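You operate a simulated robot arm through the tools that you are given. There is no shell and no other tool.

The job below is to be done with a simulated robot arm. You get a single attempt, and the scene is never put back.

JOB
Swap the slim meter and its grey block at position 40 for the grey link on the table.
Fine: meter into the long black tray, block on the table; clamp the link; the sensor stays parked and bypass 40 stays off. Set down upright: grey block.
Where things are to end (x, y in the base frame): slim meter within 30 mm of [80, 380]; grey block within 30 mm of [240, 390].

Only the result counts: the job must be done as asked and must still hold three seconds after the hand-in. Knocking over, shifting, dropping, spilling or breaking anything else fails it.

ROBOT AND FRAMES
A 7-joint arm with a fingered hand, fixed in place. Base frame: the origin is on the floor under the middle of its stand, x ahead of it, y to its left, z up; the work surface is at about z = 660. Units: mm, rad, N and s.
With the tool pointing down near the work surface it reaches from about 300 to 700 mm from the base axis. Its first joint turns from -2.897 to 2.897 rad. Payload 4 kg.
Tool frame: the origin (TCP) lies between the finger pads and is the grasp point; the fingertips stand 26 mm ahead of it; z points along the fingers, y is the line along which they close. The gripper opens to 148 mm; its body begins 73 mm behind the TCP. The gripper is a hand of 3 fingers: y runs from the thumb to the fingers, the wrist lies at [0, 0, -239] in the tool frame, and closing takes about 1.5 s.
Orientation is told as [roll, pitch, yaw] about the base's x, y, z axes, in that order, counted from this pose: with the fingers straight down and closing along the base's y, the tool's x points along the base's -x, its y along +y and its z along -z.

CONTROLS
- The arm moves only by the tool play_rows. Its argument "rows" is a list that holds one entry, the list of rows, each a list of 7 numbers: the turn, a rotation vector about the base's x, y, z in rad, then the shift along the base's x, y, z in mm, then the finger opening in mm, from 0 to 148. In form: [[[ax, ay, az, tx, ty, tz, grip], ...]]. A call has 1 to 20 rows; each row shifts and turns the commanded pose from where the row before left it. A row lasts 0.2 s, in which the tool goes at most 50 mm and 0.15 rad; a call with a longer step from one row to the next is refused whole, and so is a gripper value outside its range. Where a pose cannot be reached the arm comes as near as it can. A force on the tool above 40 N (or 10 N above the force at the start of the call, whichever is more), or a blocked arm, ends the call early, and 0.2 s more pass. Each finger travels about 72 mm/s and halts on what it meets, pressing with about 33 N; the grip force reading is that of the motor and also rises with nothing between the fingers. The clock runs only during rows and for 0.2 s after the last one: add rows that do not move to give the fingers time. The reply holds the time, the measured pose of the TCP, the force on the tool along the base axes, the opening and the grip force, in the units named above and with some noise, with the torque about the TCP (base axes, N m) and any sound that the robot's microphone picked up.
- Cameras (640 x 400 px; columns grow to the right, rows downward): "scene" is fixed at [398.9, -651.3, 1389.8]; the picture's right is [1.00, 0.09, 0.00], its down [0.02, -0.25, -0.97] and it looks along [-0.09, 0.97, -0.25] (base axes); focal length 319 px, centre (320, 200). "wrist" rides on the gripper at [68, -39, -90] in the tool frame; the picture's right is [0.50, 0.87, 0.00], its down [-0.66, 0.38, -0.65] and it looks along [-0.57, 0.33, 0.76] (tool axes); focal length 222 px, centre (320, 200). There is no depth. A picture from a camera that has moved, and an enlarged one, comes with that camera's place and axes in the base frame and with its lens.
- camera(camera): a new picture of that camera. The clock stands still meanwhile.
- lift_body(by): slides the trunk up (or, below 0, down) by that many mm; the arm rides with it, the base frame stays. It gives what a move gives, with no picture.
- preshape(shape): the hand has 3 fingers and takes this shape, open, in about a second: jaw (thumb against the fingers, like two jaws); tri (thumb and two fingers); tip (a fingertip pinch); poke (one finger out to press); point (the index stretched); flat (the hand flat); cup (the hand cupped); fist (a fist). The gripper value then closes the fingers along that shape, each until it touches; the sizes above hold for jaw. It gives what a move gives, with no picture.
- zoom(camera, box): a new picture of the part [left, top, right, bottom] of that camera's present view, enlarged. The clock stands still meanwhile.
- job_done(): hands the job in; it is judged then, once.

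Places have to be worked out from the pictures, the camera data and where the tool is seen. Open the gripper and draw the arm clear of the work before you hand the job in, unless the task says otherwise.

The tools are called by a JSON object that holds its "method" and its "body". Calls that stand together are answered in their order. play_rows: Moves the arm, as the interface text tells. Its arguments: {"type":"object","properties":{"rows":{"type":"array","items":{"type":"array","items":{"type":"array","items":{"type":"number"}}}}},"required":["rows"]} The other tools are called the same way: lift_body (by) moves the trunk up or down; preshape (shape) gives the hand a shape; camera (camera) takes a picture; zoom (camera, box) takes an enlarged picture of a part of a camera's view; job_done () hands the job in.

At the start:

```text
clock: 0.0
position: [210.8, 335.8, 1271.0]
orientation: [0.001, 0.001, 0.001]
wrist_force: [0.3, 0.0, 0.8]
torque: [0.01, 0.01, 0.02]
width: 147.8
grasp_force: 0.1
shape: jaw
trunk travel left (down, up): [-525.0, 65.0]
```

scene: 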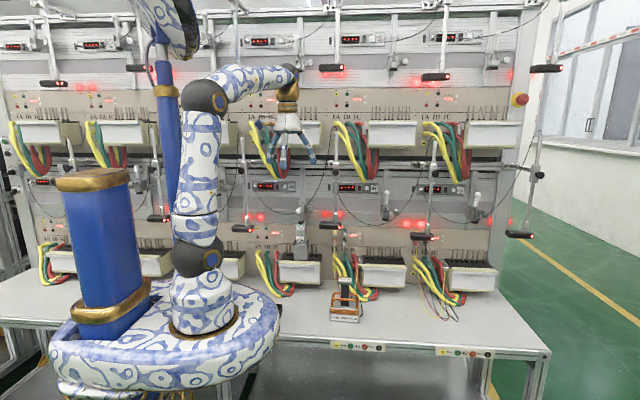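
wrist: 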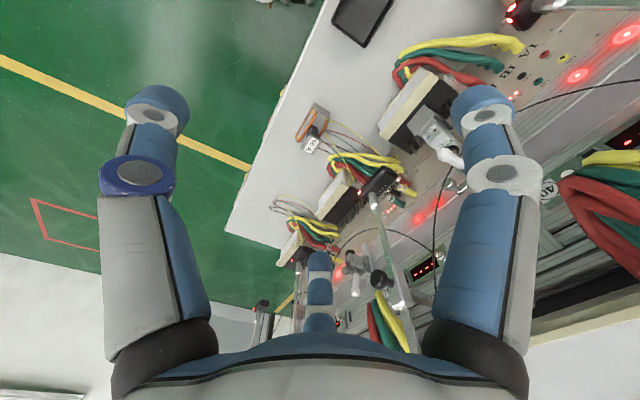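

I start by looking closely at the bench with enlarged pictures to find position 40, the meter, the block, the link and the tray.

{"method": "zoom", "body": {"camera": "scene", "box": [220, 160, 380, 340]}}

{"method": "zoom", "body": {"camera": "scene", "box": [220, 170, 540, 370]}}

{"method": "zoom", "body": {"camera": "wrist", "box": [280, 0, 540, 160]}}

```text
2.22 times, centred on (300, 250) of scene
camera zoom: at [398.9, -651.3, 1389.8], right [1.0, 0.09, 0.0], down [0.02, -0.25, -0.97], along [-0.09, 0.97, -0.25], focal length 709 px, centre (364, 89)
```

zoom: 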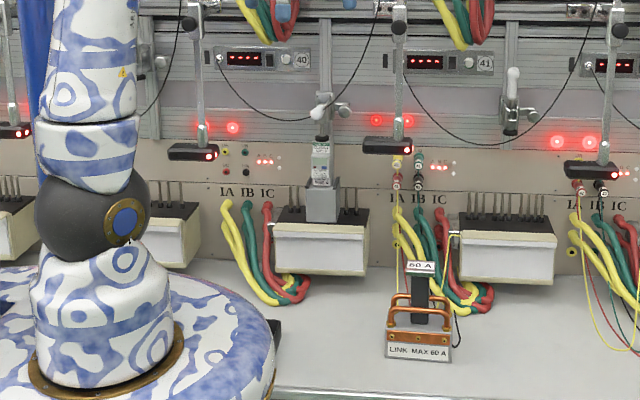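

```text
2.00 times, centred on (380, 270) of scene
camera zoom: at [398.9, -651.3, 1389.8], right [1.0, 0.09, 0.0], down [0.02, -0.25, -0.97], along [-0.09, 0.97, -0.25], focal length 638 px, centre (200, 60)
```

zoom: 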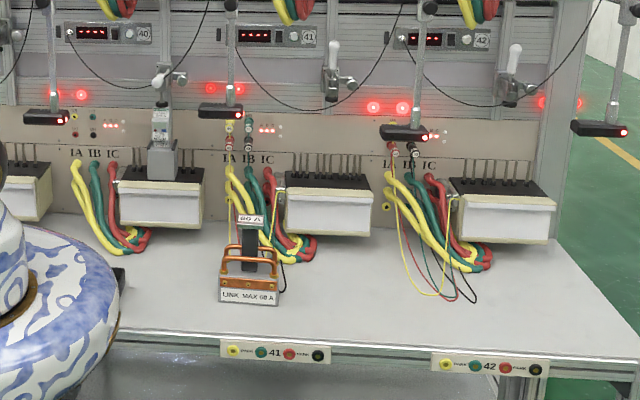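

```text
2.46 times, centred on (410, 80) of wrist
camera zoom: at [144.0, 294.8, 1361.2], right [-0.5, 0.87, 0.0], down [0.66, 0.38, 0.65], along [0.57, 0.33, -0.76], focal length 547 px, centre (98, 495)
```

zoom: 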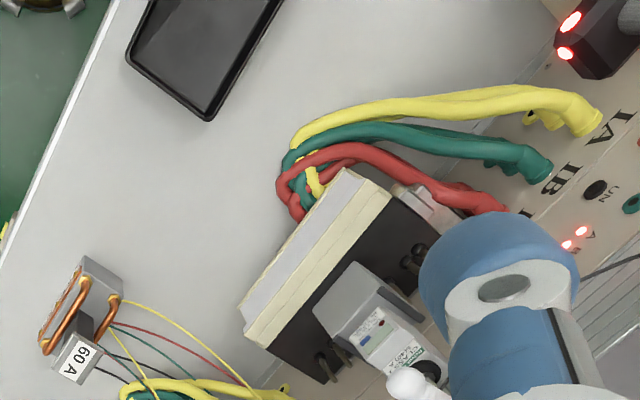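

Position 40 holds a grey block with a slim meter under a clamp with a white handle; a link with copper handles stands on the table. I enlarge these further to understand how they are built.

{"method": "zoom", "body": {"camera": "scene", "box": [260, 170, 340, 220]}}

{"method": "zoom", "body": {"camera": "scene", "box": [260, 215, 340, 265]}}

{"method": "zoom", "body": {"camera": "scene", "box": [310, 270, 390, 330]}}

{"method": "zoom", "body": {"camera": "scene", "box": [0, 160, 260, 320]}}

{"method": "zoom", "body": {"camera": "wrist", "box": [290, 80, 410, 160]}}

{"method": "zoom", "body": {"camera": "wrist", "box": [380, 60, 500, 180]}}

```text
8.00 times, centred on (300, 195) of scene
camera zoom: at [398.9, -651.3, 1389.8], right [1.0, 0.09, 0.0], down [0.02, -0.25, -0.97], along [-0.09, 0.97, -0.25], focal length 2554 px, centre (480, 240)
```

zoom: 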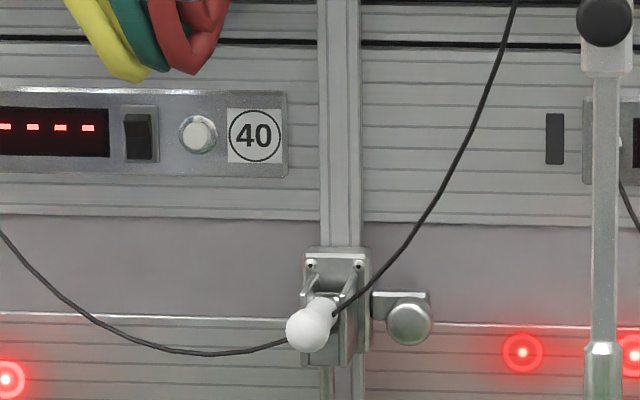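

```text
8.00 times, centred on (300, 240) of scene
camera zoom: at [398.9, -651.3, 1389.8], right [1.0, 0.09, 0.0], down [0.02, -0.25, -0.97], along [-0.09, 0.97, -0.25], focal length 2554 px, centre (480, -120)
```

zoom: 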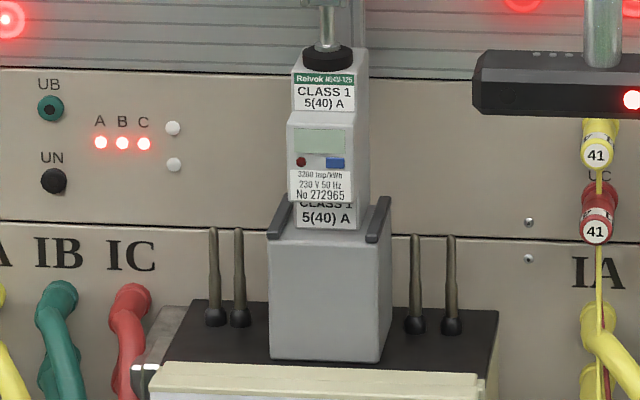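

```text
6.67 times, centred on (350, 300) of scene
camera zoom: at [398.9, -651.3, 1389.8], right [1.0, 0.09, 0.0], down [0.02, -0.25, -0.97], along [-0.09, 0.97, -0.25], focal length 2128 px, centre (120, -467)
```

zoom: 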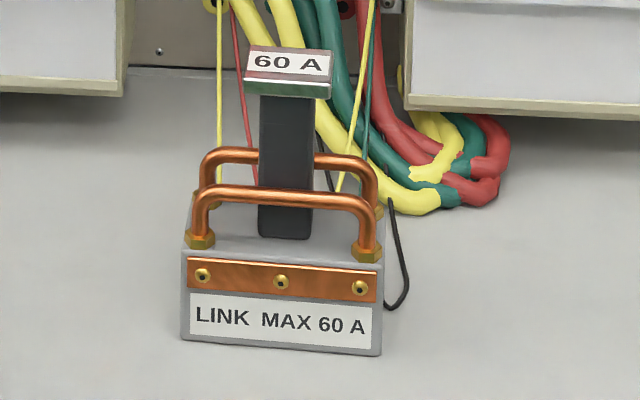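

```text
2.46 times, centred on (130, 240) of scene
camera zoom: at [398.9, -651.3, 1389.8], right [1.0, 0.09, 0.0], down [0.02, -0.25, -0.97], along [-0.09, 0.97, -0.25], focal length 786 px, centre (788, 102)
```

zoom: 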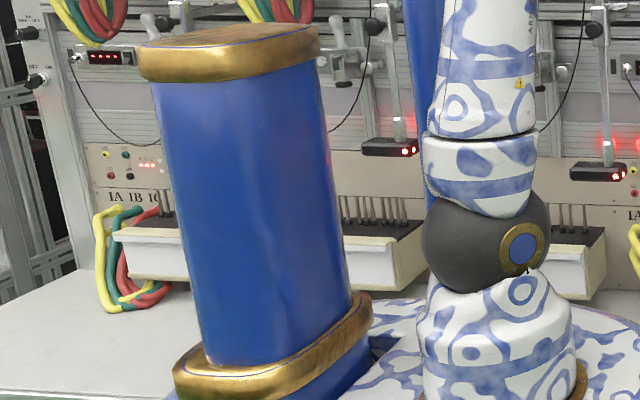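

```text
5.00 times, centred on (350, 120) of wrist
camera zoom: at [144.0, 294.8, 1361.2], right [-0.5, 0.87, 0.0], down [0.66, 0.38, 0.65], along [0.57, 0.33, -0.76], focal length 1111 px, centre (170, 600)
```

zoom: 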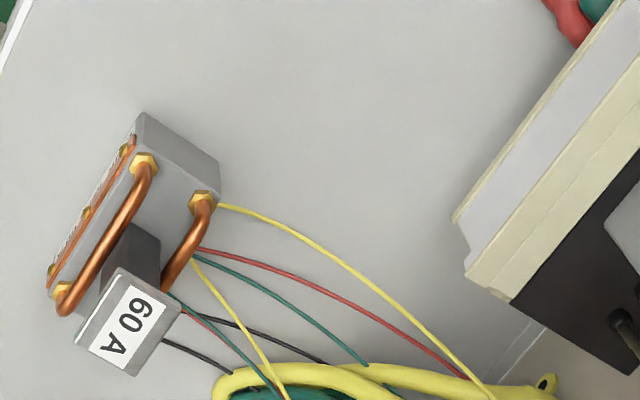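

```text
3.33 times, centred on (440, 120) of wrist
camera zoom: at [144.0, 294.8, 1361.2], right [-0.5, 0.87, 0.0], down [0.66, 0.38, 0.65], along [0.57, 0.33, -0.76], focal length 740 px, centre (-80, 467)
```

zoom: 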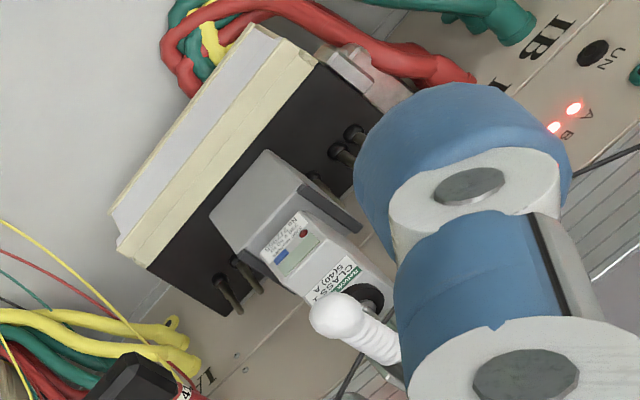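

The meter stands in the block under a plunger; the handle of clamp 40 points out, while those of 41 and 42 point up (open). I enlarge clamps 41 and 42 and the hand for comparison.

{"method": "zoom", "body": {"camera": "scene", "box": [345, 175, 425, 225]}}

{"method": "zoom", "body": {"camera": "scene", "box": [340, 215, 420, 265]}}

{"method": "zoom", "body": {"camera": "scene", "box": [240, 60, 340, 180]}}

{"method": "zoom", "body": {"camera": "scene", "box": [215, 170, 295, 230]}}

{"method": "zoom", "body": {"camera": "scene", "box": [400, 170, 500, 240]}}

```text
8.00 times, centred on (385, 200) of scene
camera zoom: at [398.9, -651.3, 1389.8], right [1.0, 0.09, 0.0], down [0.02, -0.25, -0.97], along [-0.09, 0.97, -0.25], focal length 2554 px, centre (-200, 200)
```

zoom: 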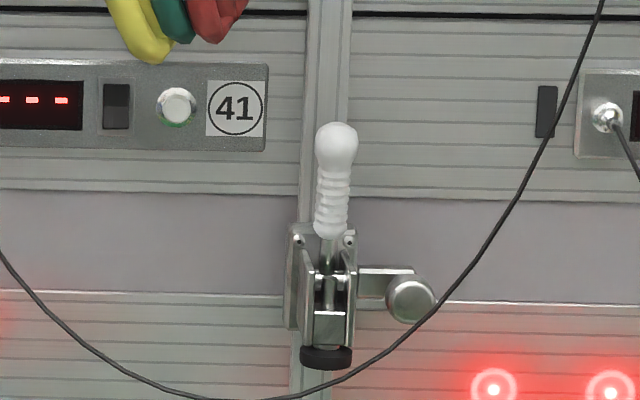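

```text
8.00 times, centred on (380, 240) of scene
camera zoom: at [398.9, -651.3, 1389.8], right [1.0, 0.09, 0.0], down [0.02, -0.25, -0.97], along [-0.09, 0.97, -0.25], focal length 2554 px, centre (-160, -120)
```

zoom: 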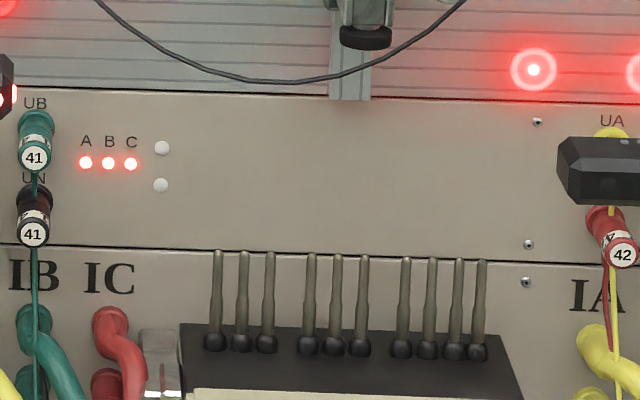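

```text
3.33 times, centred on (290, 120) of scene
camera zoom: at [398.9, -651.3, 1389.8], right [1.0, 0.09, 0.0], down [0.02, -0.25, -0.97], along [-0.09, 0.97, -0.25], focal length 1064 px, centre (420, 467)
```

zoom: 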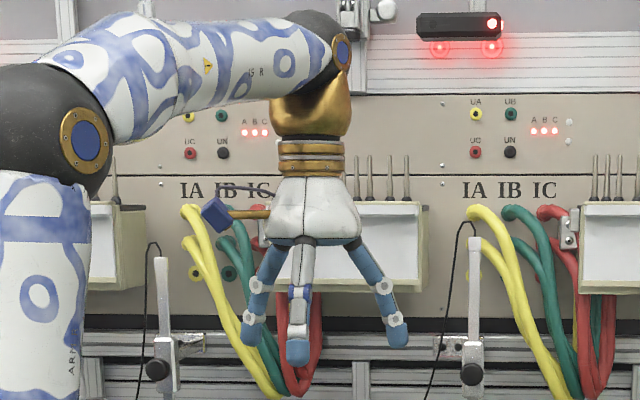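

```text
6.67 times, centred on (255, 200) of scene
camera zoom: at [398.9, -651.3, 1389.8], right [1.0, 0.09, 0.0], down [0.02, -0.25, -0.97], along [-0.09, 0.97, -0.25], focal length 2128 px, centre (753, 200)
```

zoom: 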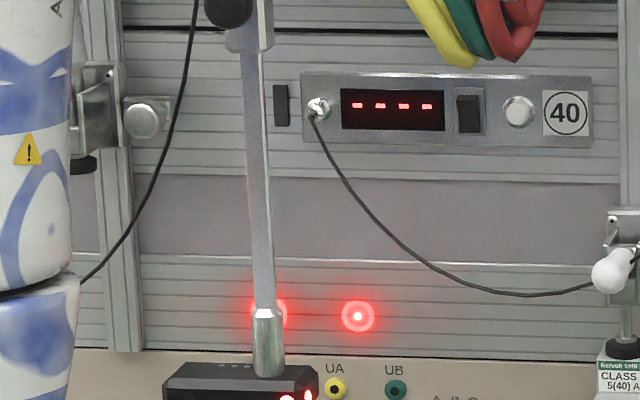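

```text
5.71 times, centred on (450, 205) of scene
camera zoom: at [398.9, -651.3, 1389.8], right [1.0, 0.09, 0.0], down [0.02, -0.25, -0.97], along [-0.09, 0.97, -0.25], focal length 1824 px, centre (-423, 171)
```

zoom: 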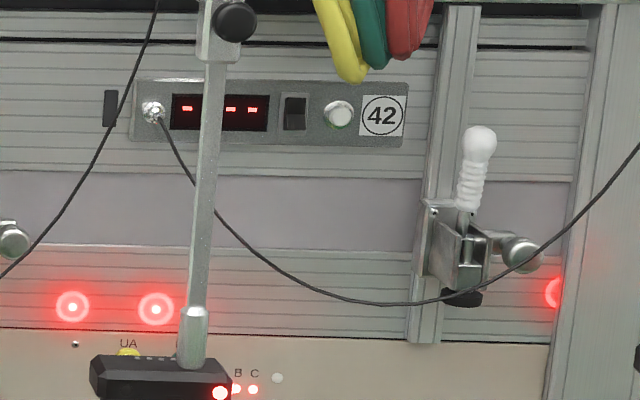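

The hand is well above the table and clear in front of the rack. I lower the trunk by 200 mm with the arm in the same shape, then look again with the wrist camera.

{"method": "lift_body", "body": {"by": -200}}

{"method": "camera", "body": {"camera": "wrist"}}

{"method": "camera", "body": {"camera": "scene"}}

```text
clock: 2.2
position: [210.8, 335.3, 1072.0]
orientation: [0.001, 0.0, 0.001]
wrist_force: [1.0, -1.1, -0.4]
torque: [0.0, 0.03, 0.0]
width: 147.9
grasp_force: 0.1
shape: jaw
trunk travel left (down, up): [-325.0, 265.0]
```

```text
taken
camera wrist: at [144.0, 294.7, 1161.3], right [-0.5, 0.87, 0.0], down [0.66, 0.38, 0.65], along [0.57, 0.33, -0.76], focal length 222 px, centre (320, 200)
```

wrist: 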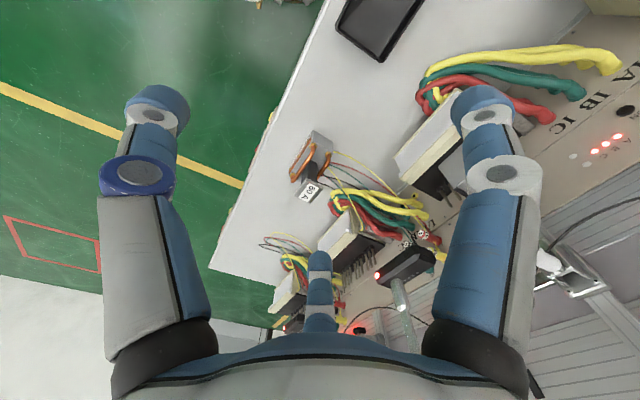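

```text
taken
```

scene: 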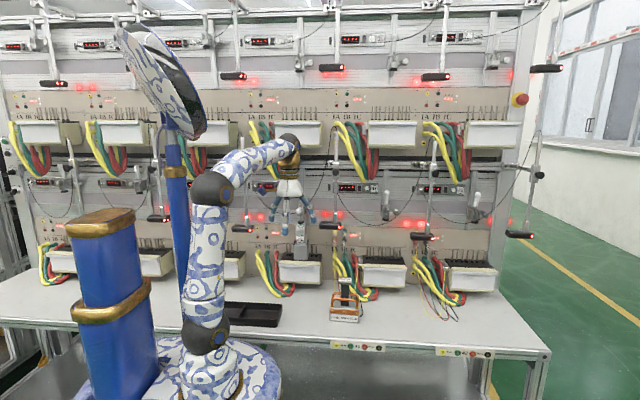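

Sensor heads sit at about y ≈ 550, so the space up to y ≈ 480 is free. I turn the hand to point level at the rack (tool z to +y, closing along x, camera on top) while keeping it about y = 420.

{"method": "play_rows", "body": {"rows": [[[0.08637, 0.08637, -0.08637, -0.4, 6.0, -2.3, 100], [0.08637, 0.08637, -0.08637, -0.4, 6.0, -2.3, 100], [0.08637, 0.08637, -0.08637, -0.4, 6.0, -2.3, 100], [0.08637, 0.08637, -0.08637, -0.4, 6.0, -2.3, 100], [0.08637, 0.08637, -0.08637, -0.4, 6.0, -2.3, 100], [0.08637, 0.08637, -0.08637, -0.4, 6.0, -2.3, 100], [0.08637, 0.08637, -0.08637, -0.4, 6.0, -2.3, 100], [0.08637, 0.08637, -0.08637, -0.4, 6.0, -2.3, 100], [0.08637, 0.08637, -0.08637, -0.4, 6.0, -2.3, 100], [0.08637, 0.08637, -0.08637, -0.4, 6.0, -2.3, 100], [0.08637, 0.08637, -0.08637, -0.4, 6.0, -2.3, 100], [0.08637, 0.08637, -0.08637, -0.4, 6.0, -2.3, 100], [0.08637, 0.08637, -0.08637, -0.4, 6.0, -2.3, 100], [0.08637, 0.08637, -0.08637, -0.4, 6.0, -2.3, 100], [0, 0, 0, 0, 0, 0, 100]]]}}

{"method": "camera", "body": {"camera": "wrist"}}

{"method": "camera", "body": {"camera": "scene"}}

```text
clock: 5.4
position: [205.6, 419.1, 1039.8]
orientation: [-1.69, 1.57, 3.022]
wrist_force: [0.4, -0.4, -0.2]
torque: [-0.01, -0.02, 0.05]
width: 100.4
grasp_force: 0.1
shape: jaw
trunk travel left (down, up): [-325.0, 265.0]
```

```text
taken
camera wrist: at [167.4, 327.5, 1106.0], right [0.87, 0.0, 0.5], down [0.38, -0.65, -0.66], along [0.33, 0.76, -0.57], focal length 222 px, centre (320, 200)
```

wrist: 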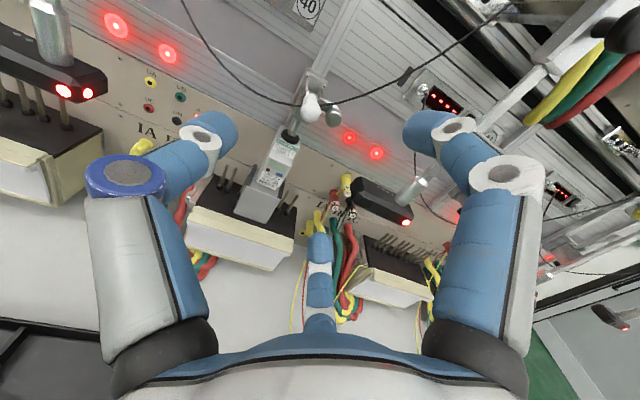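

```text
taken
```

scene: 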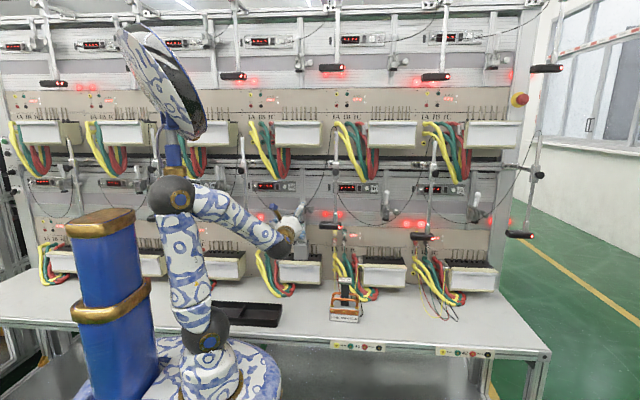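

The level pose is reached cleanly. I enlarge the wrist view of clamp, meter and block.

{"method": "zoom", "body": {"camera": "wrist", "box": [240, 60, 368, 140]}}

{"method": "zoom", "body": {"camera": "wrist", "box": [180, 120, 340, 280]}}

{"method": "zoom", "body": {"camera": "wrist", "box": [330, 100, 490, 300]}}

```text
5.00 times, centred on (304, 100) of wrist
camera zoom: at [167.4, 327.5, 1106.0], right [0.87, 0.0, 0.5], down [0.38, -0.65, -0.66], along [0.33, 0.76, -0.57], focal length 1111 px, centre (400, 700)
```

zoom: 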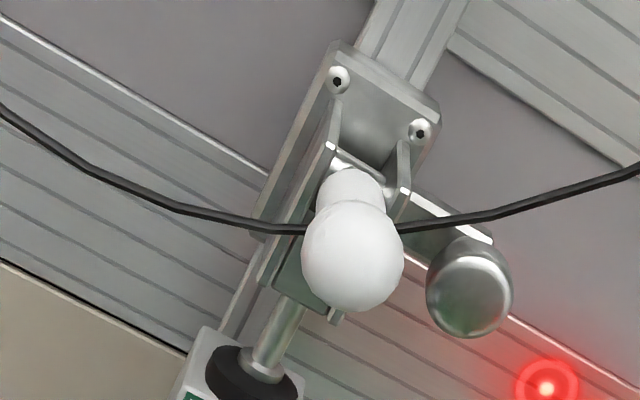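

```text
2.50 times, centred on (260, 200) of wrist
camera zoom: at [167.4, 327.5, 1106.0], right [0.87, 0.0, 0.5], down [0.38, -0.65, -0.66], along [0.33, 0.76, -0.57], focal length 555 px, centre (470, 200)
```

zoom: 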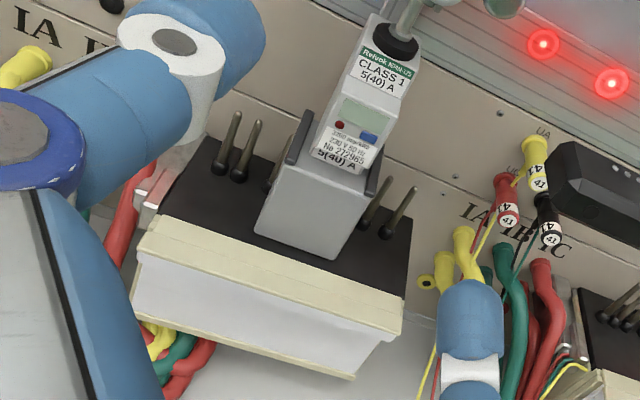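

```text
2.00 times, centred on (410, 200) of wrist
camera zoom: at [167.4, 327.5, 1106.0], right [0.87, 0.0, 0.5], down [0.38, -0.65, -0.66], along [0.33, 0.76, -0.57], focal length 444 px, centre (140, 200)
```

zoom: 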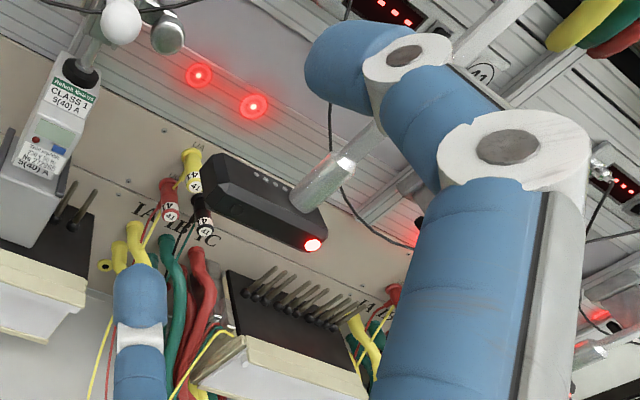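

To fix depths, I shift the hand sideways 100 mm (staying at y = 420) and take a second wrist view for triangulation.

{"method": "play_rows", "body": {"rows": [[[0, 0, 0, -25, 0, 0, 100], [0, 0, 0, -25, 0, 0, 100], [0, 0, 0, -25, 0, 0, 100], [0, 0, 0, -25, 0, 0, 100], [0, 0, 0, 0, 0, 0, 100]]]}}

{"method": "camera", "body": {"camera": "wrist"}}

{"method": "zoom", "body": {"camera": "wrist", "box": [260, 60, 420, 160]}}

{"method": "zoom", "body": {"camera": "wrist", "box": [220, 100, 420, 300]}}

```text
clock: 6.6
position: [109.7, 434.8, 1053.5]
orientation: [-0.274, 1.569, -1.844]
wrist_force: [0.4, 0.2, -0.1]
torque: [-0.01, 0.0, 0.0]
width: 100.5
grasp_force: 0.0
shape: jaw
out of reach, approached as far as the arm can: row 2, 3, 4
trunk travel left (down, up): [-325.0, 265.0]
```

```text
taken
camera wrist: at [71.8, 342.6, 1119.3], right [0.87, 0.0, 0.5], down [0.38, -0.65, -0.65], along [0.33, 0.76, -0.57], focal length 222 px, centre (320, 200)
```

wrist: 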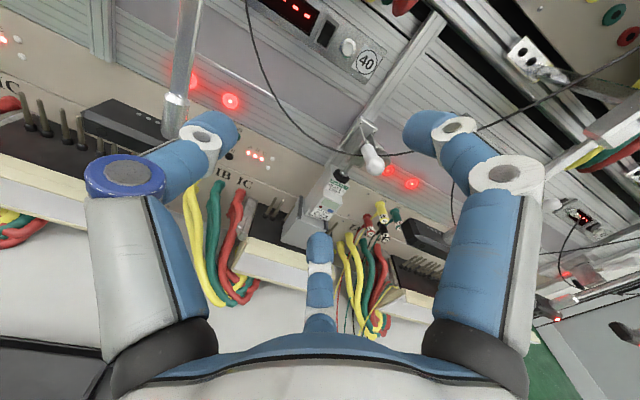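

```text
4.00 times, centred on (340, 110) of wrist
camera zoom: at [71.8, 342.6, 1119.3], right [0.87, 0.0, 0.5], down [0.38, -0.65, -0.65], along [0.33, 0.76, -0.57], focal length 888 px, centre (240, 560)
```

zoom: 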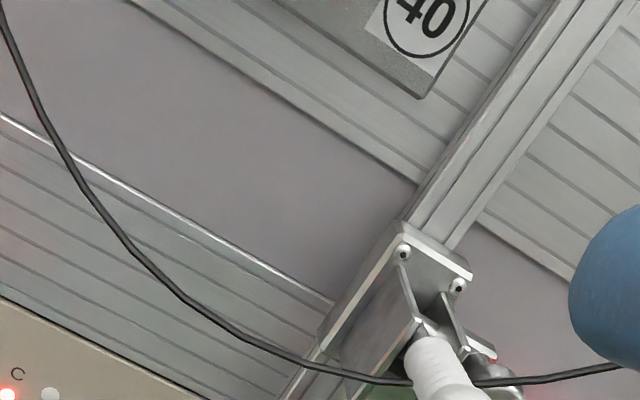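

```text
2.00 times, centred on (320, 200) of wrist
camera zoom: at [71.8, 342.6, 1119.3], right [0.87, 0.0, 0.5], down [0.38, -0.65, -0.65], along [0.33, 0.76, -0.57], focal length 444 px, centre (320, 200)
```

zoom: 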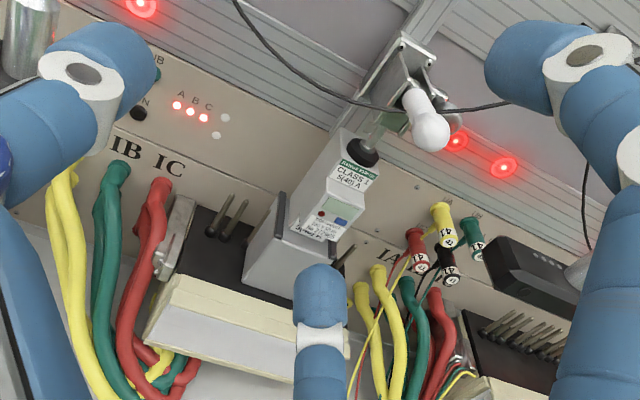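

Knob of clamp 40 triangulates to about (201, 572, 1028), block front-left foot corner to (172, 601, 803). The left shift hit a reach limit, so I return toward x = 205 and look at how the fingers close at a small opening.

{"method": "play_rows", "body": {"rows": [[[0, 0, 0, 25, 0, 0, 30], [0, 0, 0, 25, 0, 0, 30], [0, 0, 0, 25, 0, 0, 30], [0, 0, 0, 20, 0, 0, 30], [0, 0, 0, 0, 0, 0, 30], [0, 0, 0, 0, 0, 0, 30]]]}}

{"method": "camera", "body": {"camera": "wrist"}}

{"method": "zoom", "body": {"camera": "scene", "box": [230, 170, 350, 280]}}

```text
clock: 8.0
position: [206.2, 433.1, 1051.4]
orientation: [-2.317, 1.571, 2.396]
wrist_force: [-1.1, 0.2, -0.1]
torque: [0.02, -0.01, 0.02]
width: 30.3
grasp_force: 0.0
shape: jaw
trunk travel left (down, up): [-325.0, 265.0]
```

```text
taken
camera wrist: at [167.6, 341.6, 1118.5], right [0.87, 0.0, 0.5], down [0.38, -0.65, -0.66], along [0.33, 0.76, -0.57], focal length 222 px, centre (320, 200)
```

wrist: 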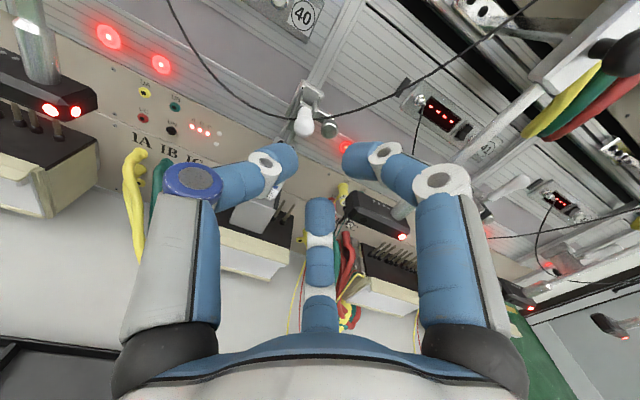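

```text
3.64 times, centred on (290, 225) of scene
camera zoom: at [398.9, -651.3, 1389.8], right [1.0, 0.09, 0.0], down [0.02, -0.25, -0.97], along [-0.09, 0.97, -0.25], focal length 1161 px, centre (429, 109)
```

zoom: 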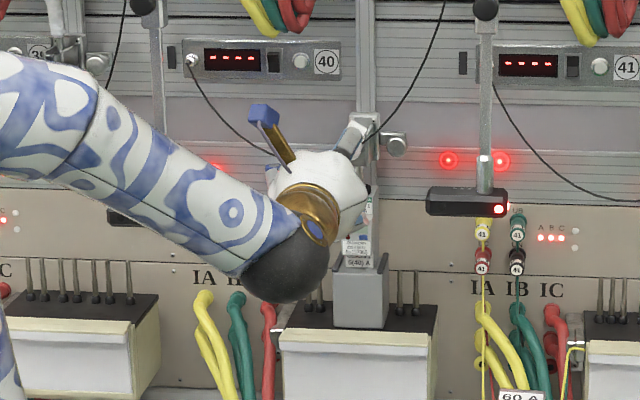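

In "jaw" the three fingers close towards the axis at 120°. I check how the "tri", "tip" and "poke" shapes look for comparison before choosing a grasp.

{"method": "preshape", "body": {"shape": "tri"}}

{"method": "camera", "body": {"camera": "wrist"}}

{"method": "preshape", "body": {"shape": "tip"}}

{"method": "camera", "body": {"camera": "wrist"}}

{"method": "preshape", "body": {"shape": "poke"}}

{"method": "camera", "body": {"camera": "wrist"}}

{"method": "preshape", "body": {"shape": "point"}}

{"method": "camera", "body": {"camera": "wrist"}}

{"method": "preshape", "body": {"shape": "jaw"}}

{"method": "camera", "body": {"camera": "wrist"}}

```text
clock: 8.9
position: [205.6, 434.4, 1051.5]
orientation: [-2.251, 1.571, 2.46]
wrist_force: [-0.2, -0.1, 0.2]
torque: [-0.05, -0.02, -0.01]
width: 147.7
grasp_force: 0.1
shape: tri
trunk travel left (down, up): [-325.0, 265.0]
```

```text
taken
camera wrist: at [167.5, 341.6, 1118.4], right [0.87, 0.0, 0.5], down [0.38, -0.65, -0.66], along [0.33, 0.76, -0.57], focal length 222 px, centre (320, 200)
```

wrist: 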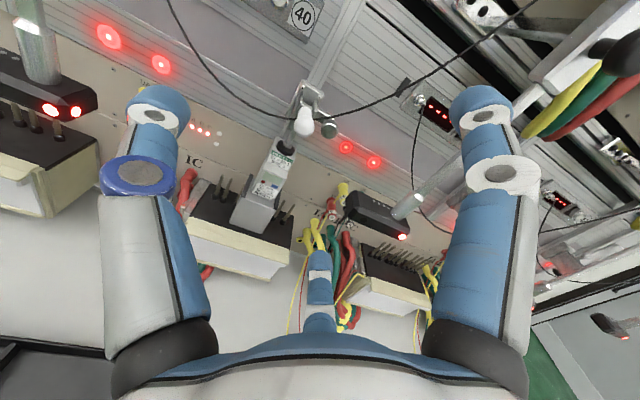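

```text
clock: 9.8
position: [205.1, 432.9, 1052.1]
orientation: [-2.243, 1.571, 2.47]
wrist_force: [-0.3, 0.7, -0.4]
torque: [-0.03, -0.01, 0.01]
width: 147.7
grasp_force: 0.1
shape: tip
trunk travel left (down, up): [-325.0, 265.0]
```

```text
taken
camera wrist: at [167.5, 341.6, 1118.4], right [0.87, 0.0, 0.5], down [0.38, -0.65, -0.66], along [0.33, 0.76, -0.57], focal length 222 px, centre (320, 200)
```

wrist: 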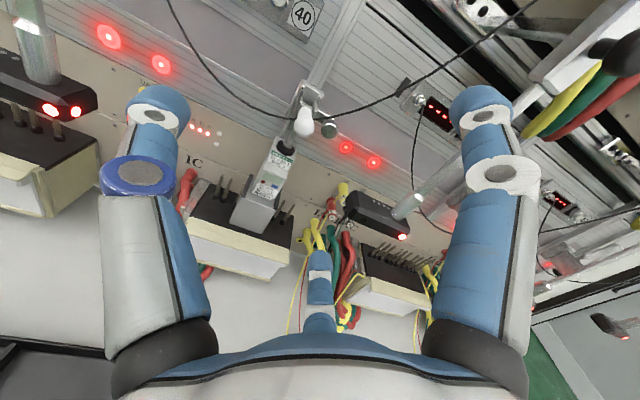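

```text
clock: 10.7
position: [206.1, 433.9, 1051.5]
orientation: [-2.261, 1.57, 2.451]
wrist_force: [-0.3, 0.3, -0.2]
torque: [-0.01, 0.04, -0.02]
width: 0.0
grasp_force: 0.1
shape: poke
trunk travel left (down, up): [-325.0, 265.0]
```

```text
taken
camera wrist: at [167.5, 341.6, 1118.4], right [0.87, 0.0, 0.5], down [0.38, -0.65, -0.66], along [0.33, 0.76, -0.57], focal length 222 px, centre (320, 200)
```

wrist: 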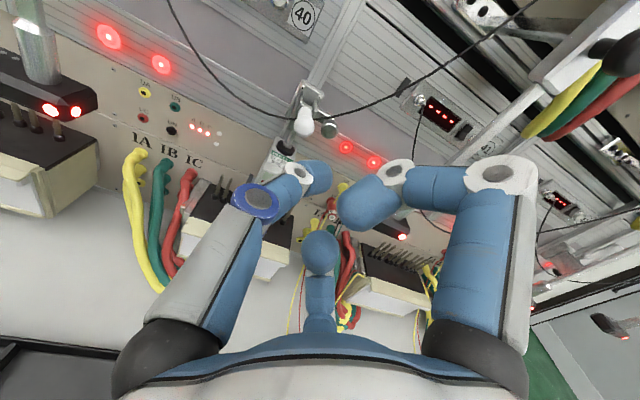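

```text
clock: 11.6
position: [206.6, 433.1, 1051.2]
orientation: [-2.231, 1.571, 2.482]
wrist_force: [0.7, 0.0, 0.4]
torque: [-0.01, 0.01, 0.0]
width: 141.8
grasp_force: 0.2
shape: point
trunk travel left (down, up): [-325.0, 265.0]
```

```text
taken
camera wrist: at [167.5, 341.6, 1118.4], right [0.87, 0.0, 0.5], down [0.38, -0.65, -0.66], along [0.33, 0.76, -0.57], focal length 222 px, centre (320, 200)
```

wrist: 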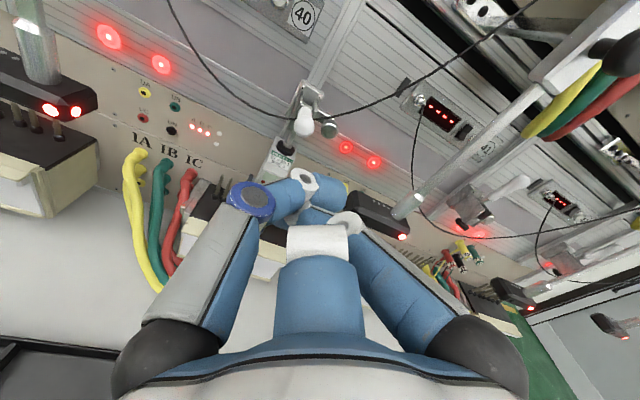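

```text
clock: 12.5
position: [206.0, 433.3, 1051.2]
orientation: [-2.24, 1.572, 2.473]
wrist_force: [0.0, 0.3, -1.1]
torque: [0.02, 0.03, -0.02]
width: 147.9
grasp_force: 0.1
shape: jaw
trunk travel left (down, up): [-325.0, 265.0]
```

```text
taken
camera wrist: at [167.5, 341.6, 1118.4], right [0.87, 0.0, 0.5], down [0.38, -0.65, -0.66], along [0.33, 0.76, -0.57], focal length 222 px, centre (320, 200)
```

wrist: 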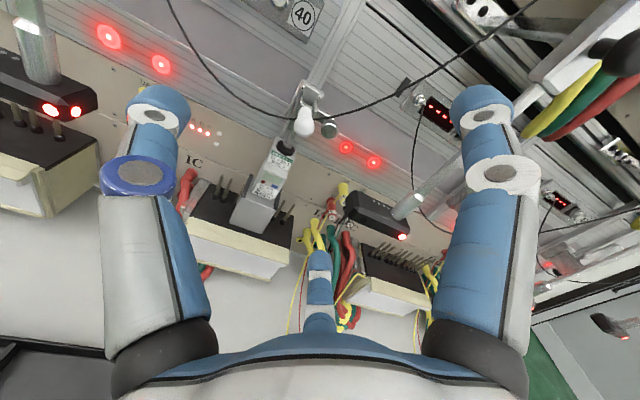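

All grasp shapes close as a symmetric tripod; a fully closed hand makes a compact pusher around the tool axis. I close the hand in free air and look, before going under the knob of clamp 40.

{"method": "play_rows", "body": {"rows": [[[0, 0, 0, 0, 0, 0, 0], [0, 0, 0, 0, 0, 0, 0], [0, 0, 0, 0, 0, 0, 0], [0, 0, 0, 0, 0, 0, 0], [0, 0, 0, 0, 0, 0, 0], [0, 0, 0, 0, 0, 0, 0], [0, 0, 0, 0, 0, 0, 0], [0, 0, 0, 0, 0, 0, 0]]]}}

{"method": "camera", "body": {"camera": "wrist"}}

{"method": "zoom", "body": {"camera": "wrist", "box": [240, 60, 400, 220]}}

{"method": "zoom", "body": {"camera": "wrist", "box": [430, 140, 590, 240]}}

```text
clock: 14.3
position: [206.1, 433.0, 1052.3]
orientation: [-2.278, 1.57, 2.434]
wrist_force: [-0.5, 0.1, -0.1]
torque: [-0.01, 0.0, 0.02]
width: 0.0
grasp_force: 32.9
shape: jaw
trunk travel left (down, up): [-325.0, 265.0]
```

```text
taken
camera wrist: at [167.5, 341.6, 1118.4], right [0.87, 0.0, 0.5], down [0.38, -0.65, -0.66], along [0.33, 0.76, -0.57], focal length 222 px, centre (320, 200)
```

wrist: 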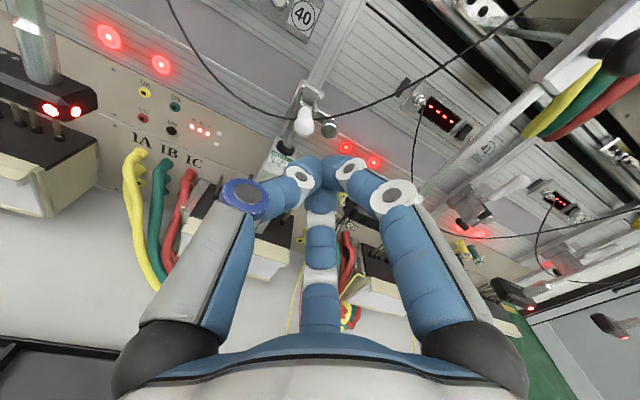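

```text
2.50 times, centred on (320, 140) of wrist
camera zoom: at [167.5, 341.6, 1118.4], right [0.87, 0.0, 0.5], down [0.38, -0.65, -0.66], along [0.33, 0.76, -0.57], focal length 555 px, centre (320, 350)
```

zoom: 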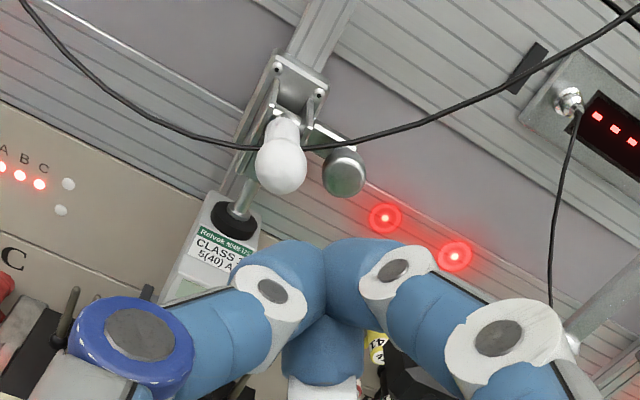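

```text
4.00 times, centred on (510, 190) of wrist
camera zoom: at [167.5, 341.6, 1118.4], right [0.87, 0.0, 0.5], down [0.38, -0.65, -0.66], along [0.33, 0.76, -0.57], focal length 888 px, centre (-440, 240)
```

zoom: 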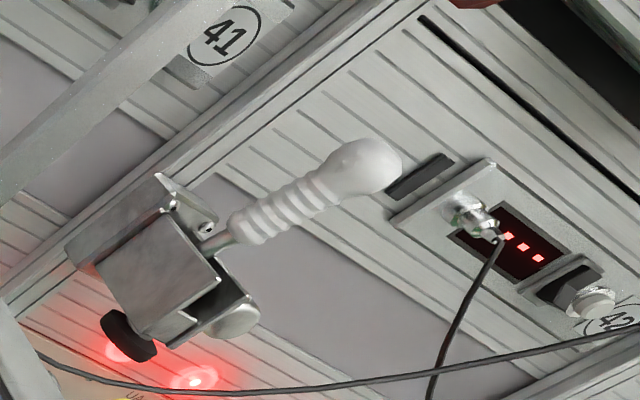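

Clamp 41 (open) shows its knob upright at about (557, 632, 1095), so clamp 40 should pivot near (200, 633, 1029) with a lever of ~62 mm. I go in below the knob of clamp 40 with the closed fingers.

{"method": "play_rows", "body": {"rows": [[[0, 0, 0, -1.3, 26, -16, 0], [0, 0, 0, -1.3, 27, -17, 0], [0, 0, 0, -1.3, 27, -17, 0], [0, 0, 0, -1.1, 27, -16, 0], [0, 0, 0, 0, 10, 0, 0], [0, 0, 0, 0, 10, 0, 0], [0, 0, 0, 0, 10, 0, 0], [0, 0, 0, 0, 0, 0, 0]]]}}

{"method": "camera", "body": {"camera": "wrist"}}

{"method": "zoom", "body": {"camera": "scene", "box": [260, 175, 340, 235]}}

```text
clock: 16.1
position: [201.7, 570.6, 985.4]
orientation: [-2.425, 1.571, 2.287]
wrist_force: [0.5, 0.1, 0.4]
torque: [0.01, 0.01, 0.01]
width: 0.0
grasp_force: 33.3
shape: jaw
trunk travel left (down, up): [-325.0, 265.0]
```

```text
taken
camera wrist: at [162.6, 479.5, 1053.0], right [0.87, 0.0, 0.5], down [0.38, -0.65, -0.66], along [0.33, 0.76, -0.57], focal length 222 px, centre (320, 200)
```

wrist: 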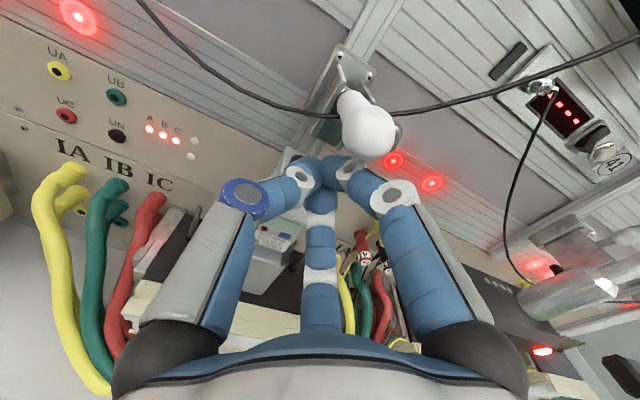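

```text
6.67 times, centred on (300, 205) of scene
camera zoom: at [398.9, -651.3, 1389.8], right [1.0, 0.09, 0.0], down [0.02, -0.25, -0.97], along [-0.09, 0.97, -0.25], focal length 2128 px, centre (453, 167)
```

zoom: 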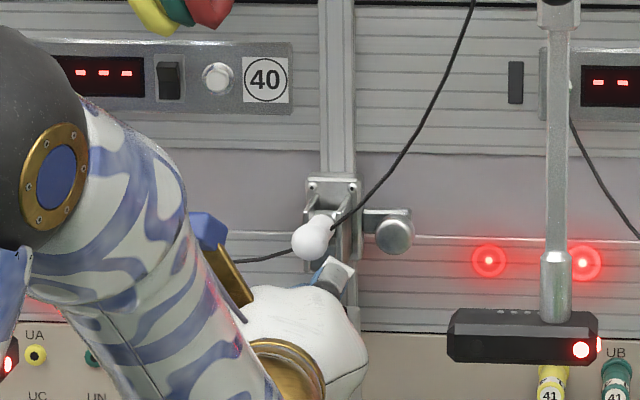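

The closed fingers are just below the handle and the knob is confirmed at (200.5, 572, 1029). I push it up along its arc in small steps, first part.

{"method": "play_rows", "body": {"rows": [[[0, 0, 0, 0, 1, 6, 0], [0, 0, 0, 0, 1, 6, 0], [0, 0, 0, 0, 0, 6, 0], [0, 0, 0, 0, -1, 6, 0], [0, 0, 0, 0, -1, 6, 0], [0, 0, 0, 0, 0, 6, 0], [0, 0, 0, 0, 0, 6, 0], [0, 0, 0, 0, 0, 6, 0], [0, 0, 0, 0, 0, 0, 0]]]}}

{"method": "camera", "body": {"camera": "wrist"}}

{"method": "zoom", "body": {"camera": "scene", "box": [260, 175, 340, 235]}}

```text
clock: 18.1
position: [202.2, 570.3, 1034.0]
orientation: [-2.419, 1.57, 2.294]
wrist_force: [0.7, 0.0, 0.3]
torque: [0.02, -0.02, -0.02]
width: 0.0
grasp_force: 33.0
shape: jaw
trunk travel left (down, up): [-325.0, 265.0]
```

```text
taken
camera wrist: at [162.6, 478.9, 1100.6], right [0.87, 0.0, 0.5], down [0.38, -0.65, -0.66], along [0.33, 0.76, -0.57], focal length 222 px, centre (320, 200)
```

wrist: 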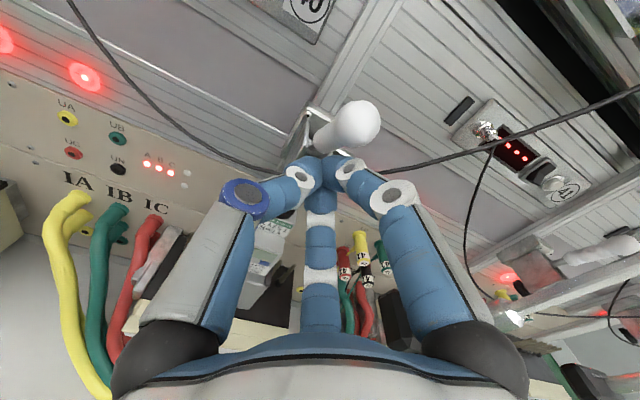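

```text
6.67 times, centred on (300, 205) of scene
camera zoom: at [398.9, -651.3, 1389.8], right [1.0, 0.09, 0.0], down [0.02, -0.25, -0.97], along [-0.09, 0.97, -0.25], focal length 2128 px, centre (453, 167)
```

zoom: 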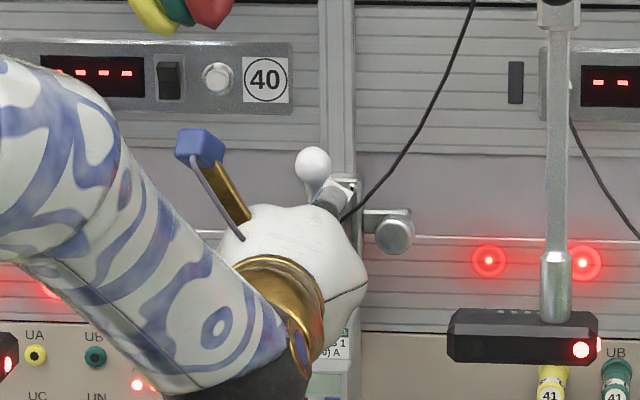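

The handle is following, now roughly half way up with hardly any force. I continue along the arc to bring it upright.

{"method": "play_rows", "body": {"rows": [[[0, 0, 0, 0, 1, 6, 0], [0, 0, 0, 0, 2, 6, 0], [0, 0, 0, 0, 3, 6, 0], [0, 0, 0, 0, 4, 6, 0], [0, 0, 0, 0, 5, 5, 0], [0, 0, 0, 0, 5, 4, 0], [0, 0, 0, 0, 5, 4, 0], [0, 0, 0, 0, 5, 3, 0], [0, 0, 0, 0, 0, 0, 0]]]}}

{"method": "camera", "body": {"camera": "wrist"}}

{"method": "zoom", "body": {"camera": "scene", "box": [260, 155, 340, 235]}}

```text
clock: 20.1
position: [200.9, 600.7, 1075.4]
orientation: [-2.076, 1.571, 2.634]
wrist_force: [-0.4, -5.1, -1.7]
torque: [-0.06, -0.04, -0.02]
width: 0.0
grasp_force: 32.9
shape: jaw
trunk travel left (down, up): [-325.0, 265.0]
```

```text
taken
camera wrist: at [163.1, 508.7, 1141.1], right [0.87, 0.0, 0.5], down [0.38, -0.65, -0.66], along [0.33, 0.76, -0.57], focal length 222 px, centre (320, 200)
```

wrist: 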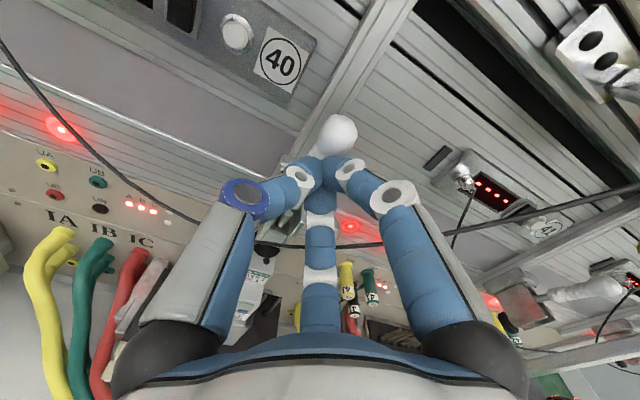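

```text
5.00 times, centred on (300, 195) of scene
camera zoom: at [398.9, -651.3, 1389.8], right [1.0, 0.09, 0.0], down [0.02, -0.25, -0.97], along [-0.09, 0.97, -0.25], focal length 1596 px, centre (420, 225)
```

zoom: 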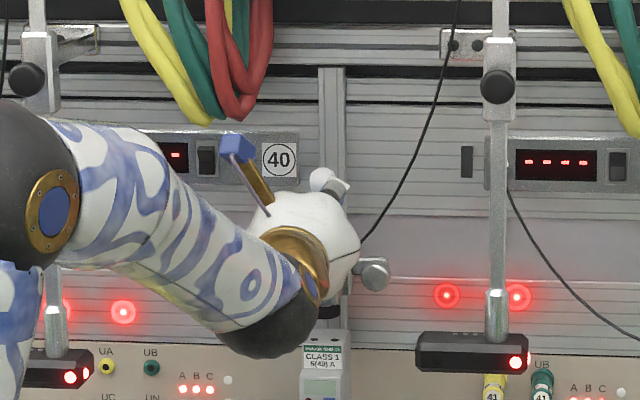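

The knob now sits at about (200, 632, 1097), same as the open clamp 41, with ~5 N against its stop. I back straight out and check that the handle stays up and how far the foot has risen.

{"method": "play_rows", "body": {"rows": [[[0, 0, 0, 0, -10, 0, 0], [0, 0, 0, 0, -30, -5, 0], [0, 0, 0, 0, -40, -15, 0], [0, 0, 0, 0, -40, -20, 0], [0, 0, 0, 0, -20, -10, 0], [0, 0, 0, 0, 0, 0, 0]]]}}

{"method": "camera", "body": {"camera": "wrist"}}

{"method": "zoom", "body": {"camera": "scene", "box": [260, 175, 340, 225]}}

{"method": "zoom", "body": {"camera": "wrist", "box": [210, 60, 370, 260]}}

```text
clock: 21.5
position: [200.7, 461.0, 1024.5]
orientation: [-2.401, 1.571, 2.311]
wrist_force: [0.6, -0.9, 0.6]
torque: [0.01, 0.02, 0.0]
width: 0.0
grasp_force: 33.1
shape: jaw
trunk travel left (down, up): [-325.0, 265.0]
```

```text
taken
camera wrist: at [163.0, 369.1, 1091.0], right [0.87, 0.0, 0.5], down [0.38, -0.65, -0.66], along [0.33, 0.76, -0.57], focal length 222 px, centre (320, 200)
```

wrist: 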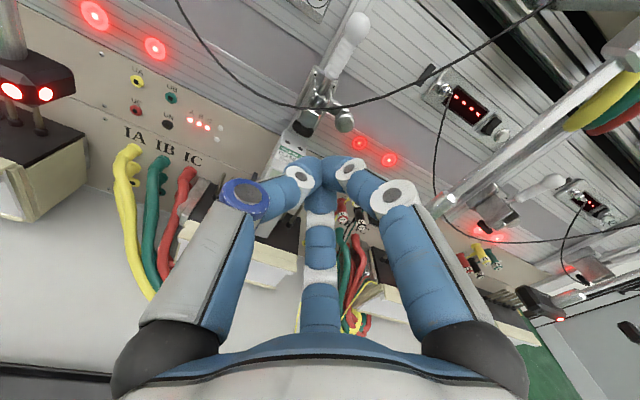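

```text
8.00 times, centred on (300, 200) of scene
camera zoom: at [398.9, -651.3, 1389.8], right [1.0, 0.09, 0.0], down [0.02, -0.25, -0.97], along [-0.09, 0.97, -0.25], focal length 2554 px, centre (480, 200)
```

zoom: 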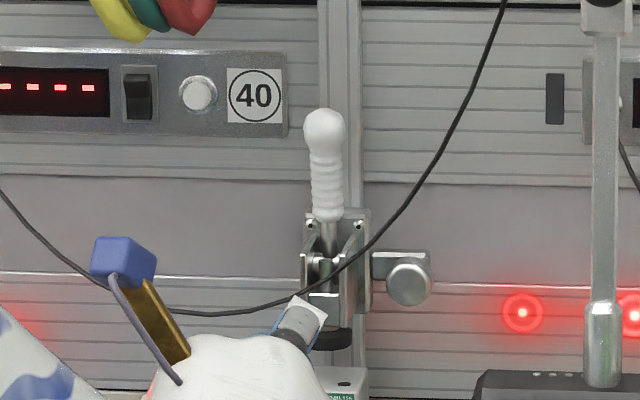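

```text
2.00 times, centred on (290, 160) of wrist
camera zoom: at [163.0, 369.1, 1091.0], right [0.87, 0.0, 0.5], down [0.38, -0.65, -0.66], along [0.33, 0.76, -0.57], focal length 444 px, centre (380, 280)
```

zoom: 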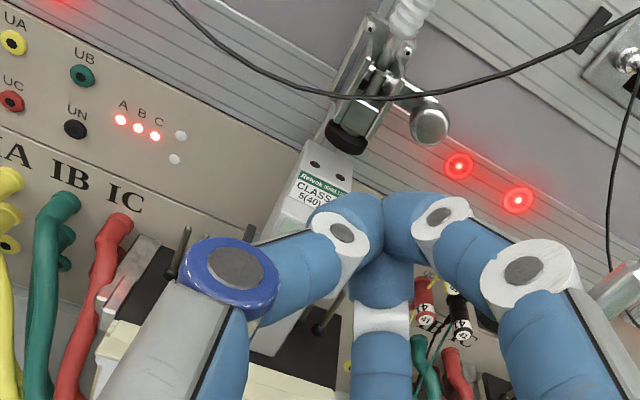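

The clamp stays open: foot about 25 mm above the meter top. I open the fingers and take close views of meter and block to fix their edges.

{"method": "play_rows", "body": {"rows": [[[0, 0, 0, 0, 0, -5, 148], [0, 0, 0, 0, 0, -5, 148], [0, 0, 0, 0, 0, -5, 148], [0, 0, 0, 0, 0, 0, 148], [0, 0, 0, 0, 0, 0, 148], [0, 0, 0, 0, 0, 0, 148]]]}}

{"method": "camera", "body": {"camera": "wrist"}}

{"method": "zoom", "body": {"camera": "wrist", "box": [220, 110, 320, 180]}}

{"method": "zoom", "body": {"camera": "wrist", "box": [190, 150, 320, 280]}}

```text
clock: 22.9
position: [200.4, 460.9, 1008.6]
orientation: [-2.233, 1.57, 2.478]
wrist_force: [-1.4, -0.4, 1.2]
torque: [0.05, 0.0, 0.02]
width: 147.8
grasp_force: 0.0
shape: jaw
trunk travel left (down, up): [-325.0, 265.0]
```

```text
taken
camera wrist: at [162.8, 369.2, 1075.5], right [0.87, 0.0, 0.5], down [0.38, -0.65, -0.66], along [0.33, 0.76, -0.57], focal length 222 px, centre (320, 200)
```

wrist: 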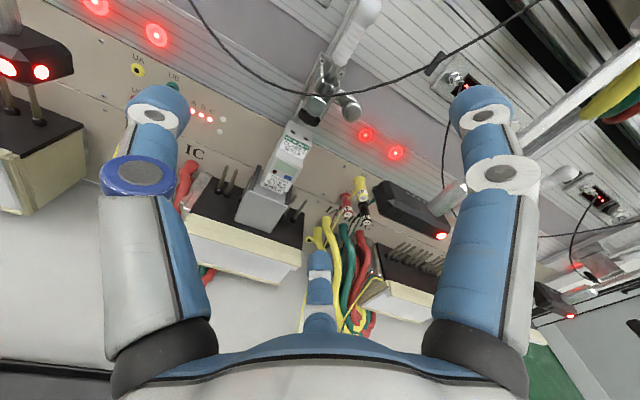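

```text
5.71 times, centred on (270, 145) of wrist
camera zoom: at [162.8, 369.2, 1075.5], right [0.87, 0.0, 0.5], down [0.38, -0.65, -0.66], along [0.33, 0.76, -0.57], focal length 1269 px, centre (606, 514)
```

zoom: 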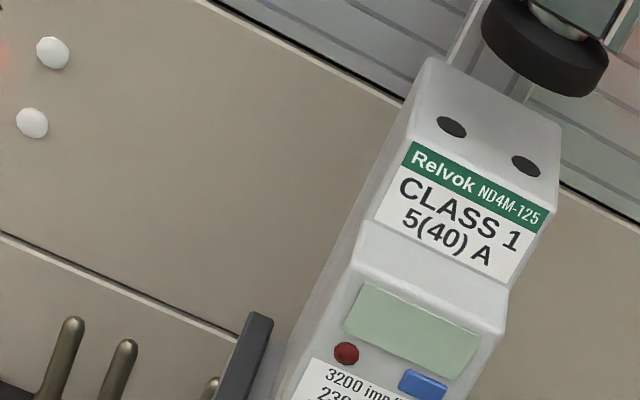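

```text
3.08 times, centred on (255, 215) of wrist
camera zoom: at [162.8, 369.2, 1075.5], right [0.87, 0.0, 0.5], down [0.38, -0.65, -0.66], along [0.33, 0.76, -0.57], focal length 684 px, centre (520, 154)
```

zoom: 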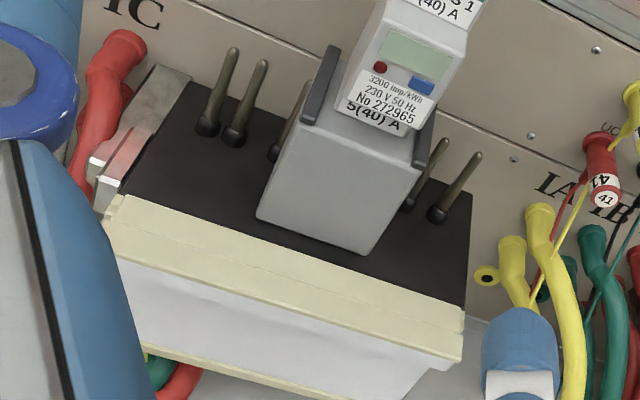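

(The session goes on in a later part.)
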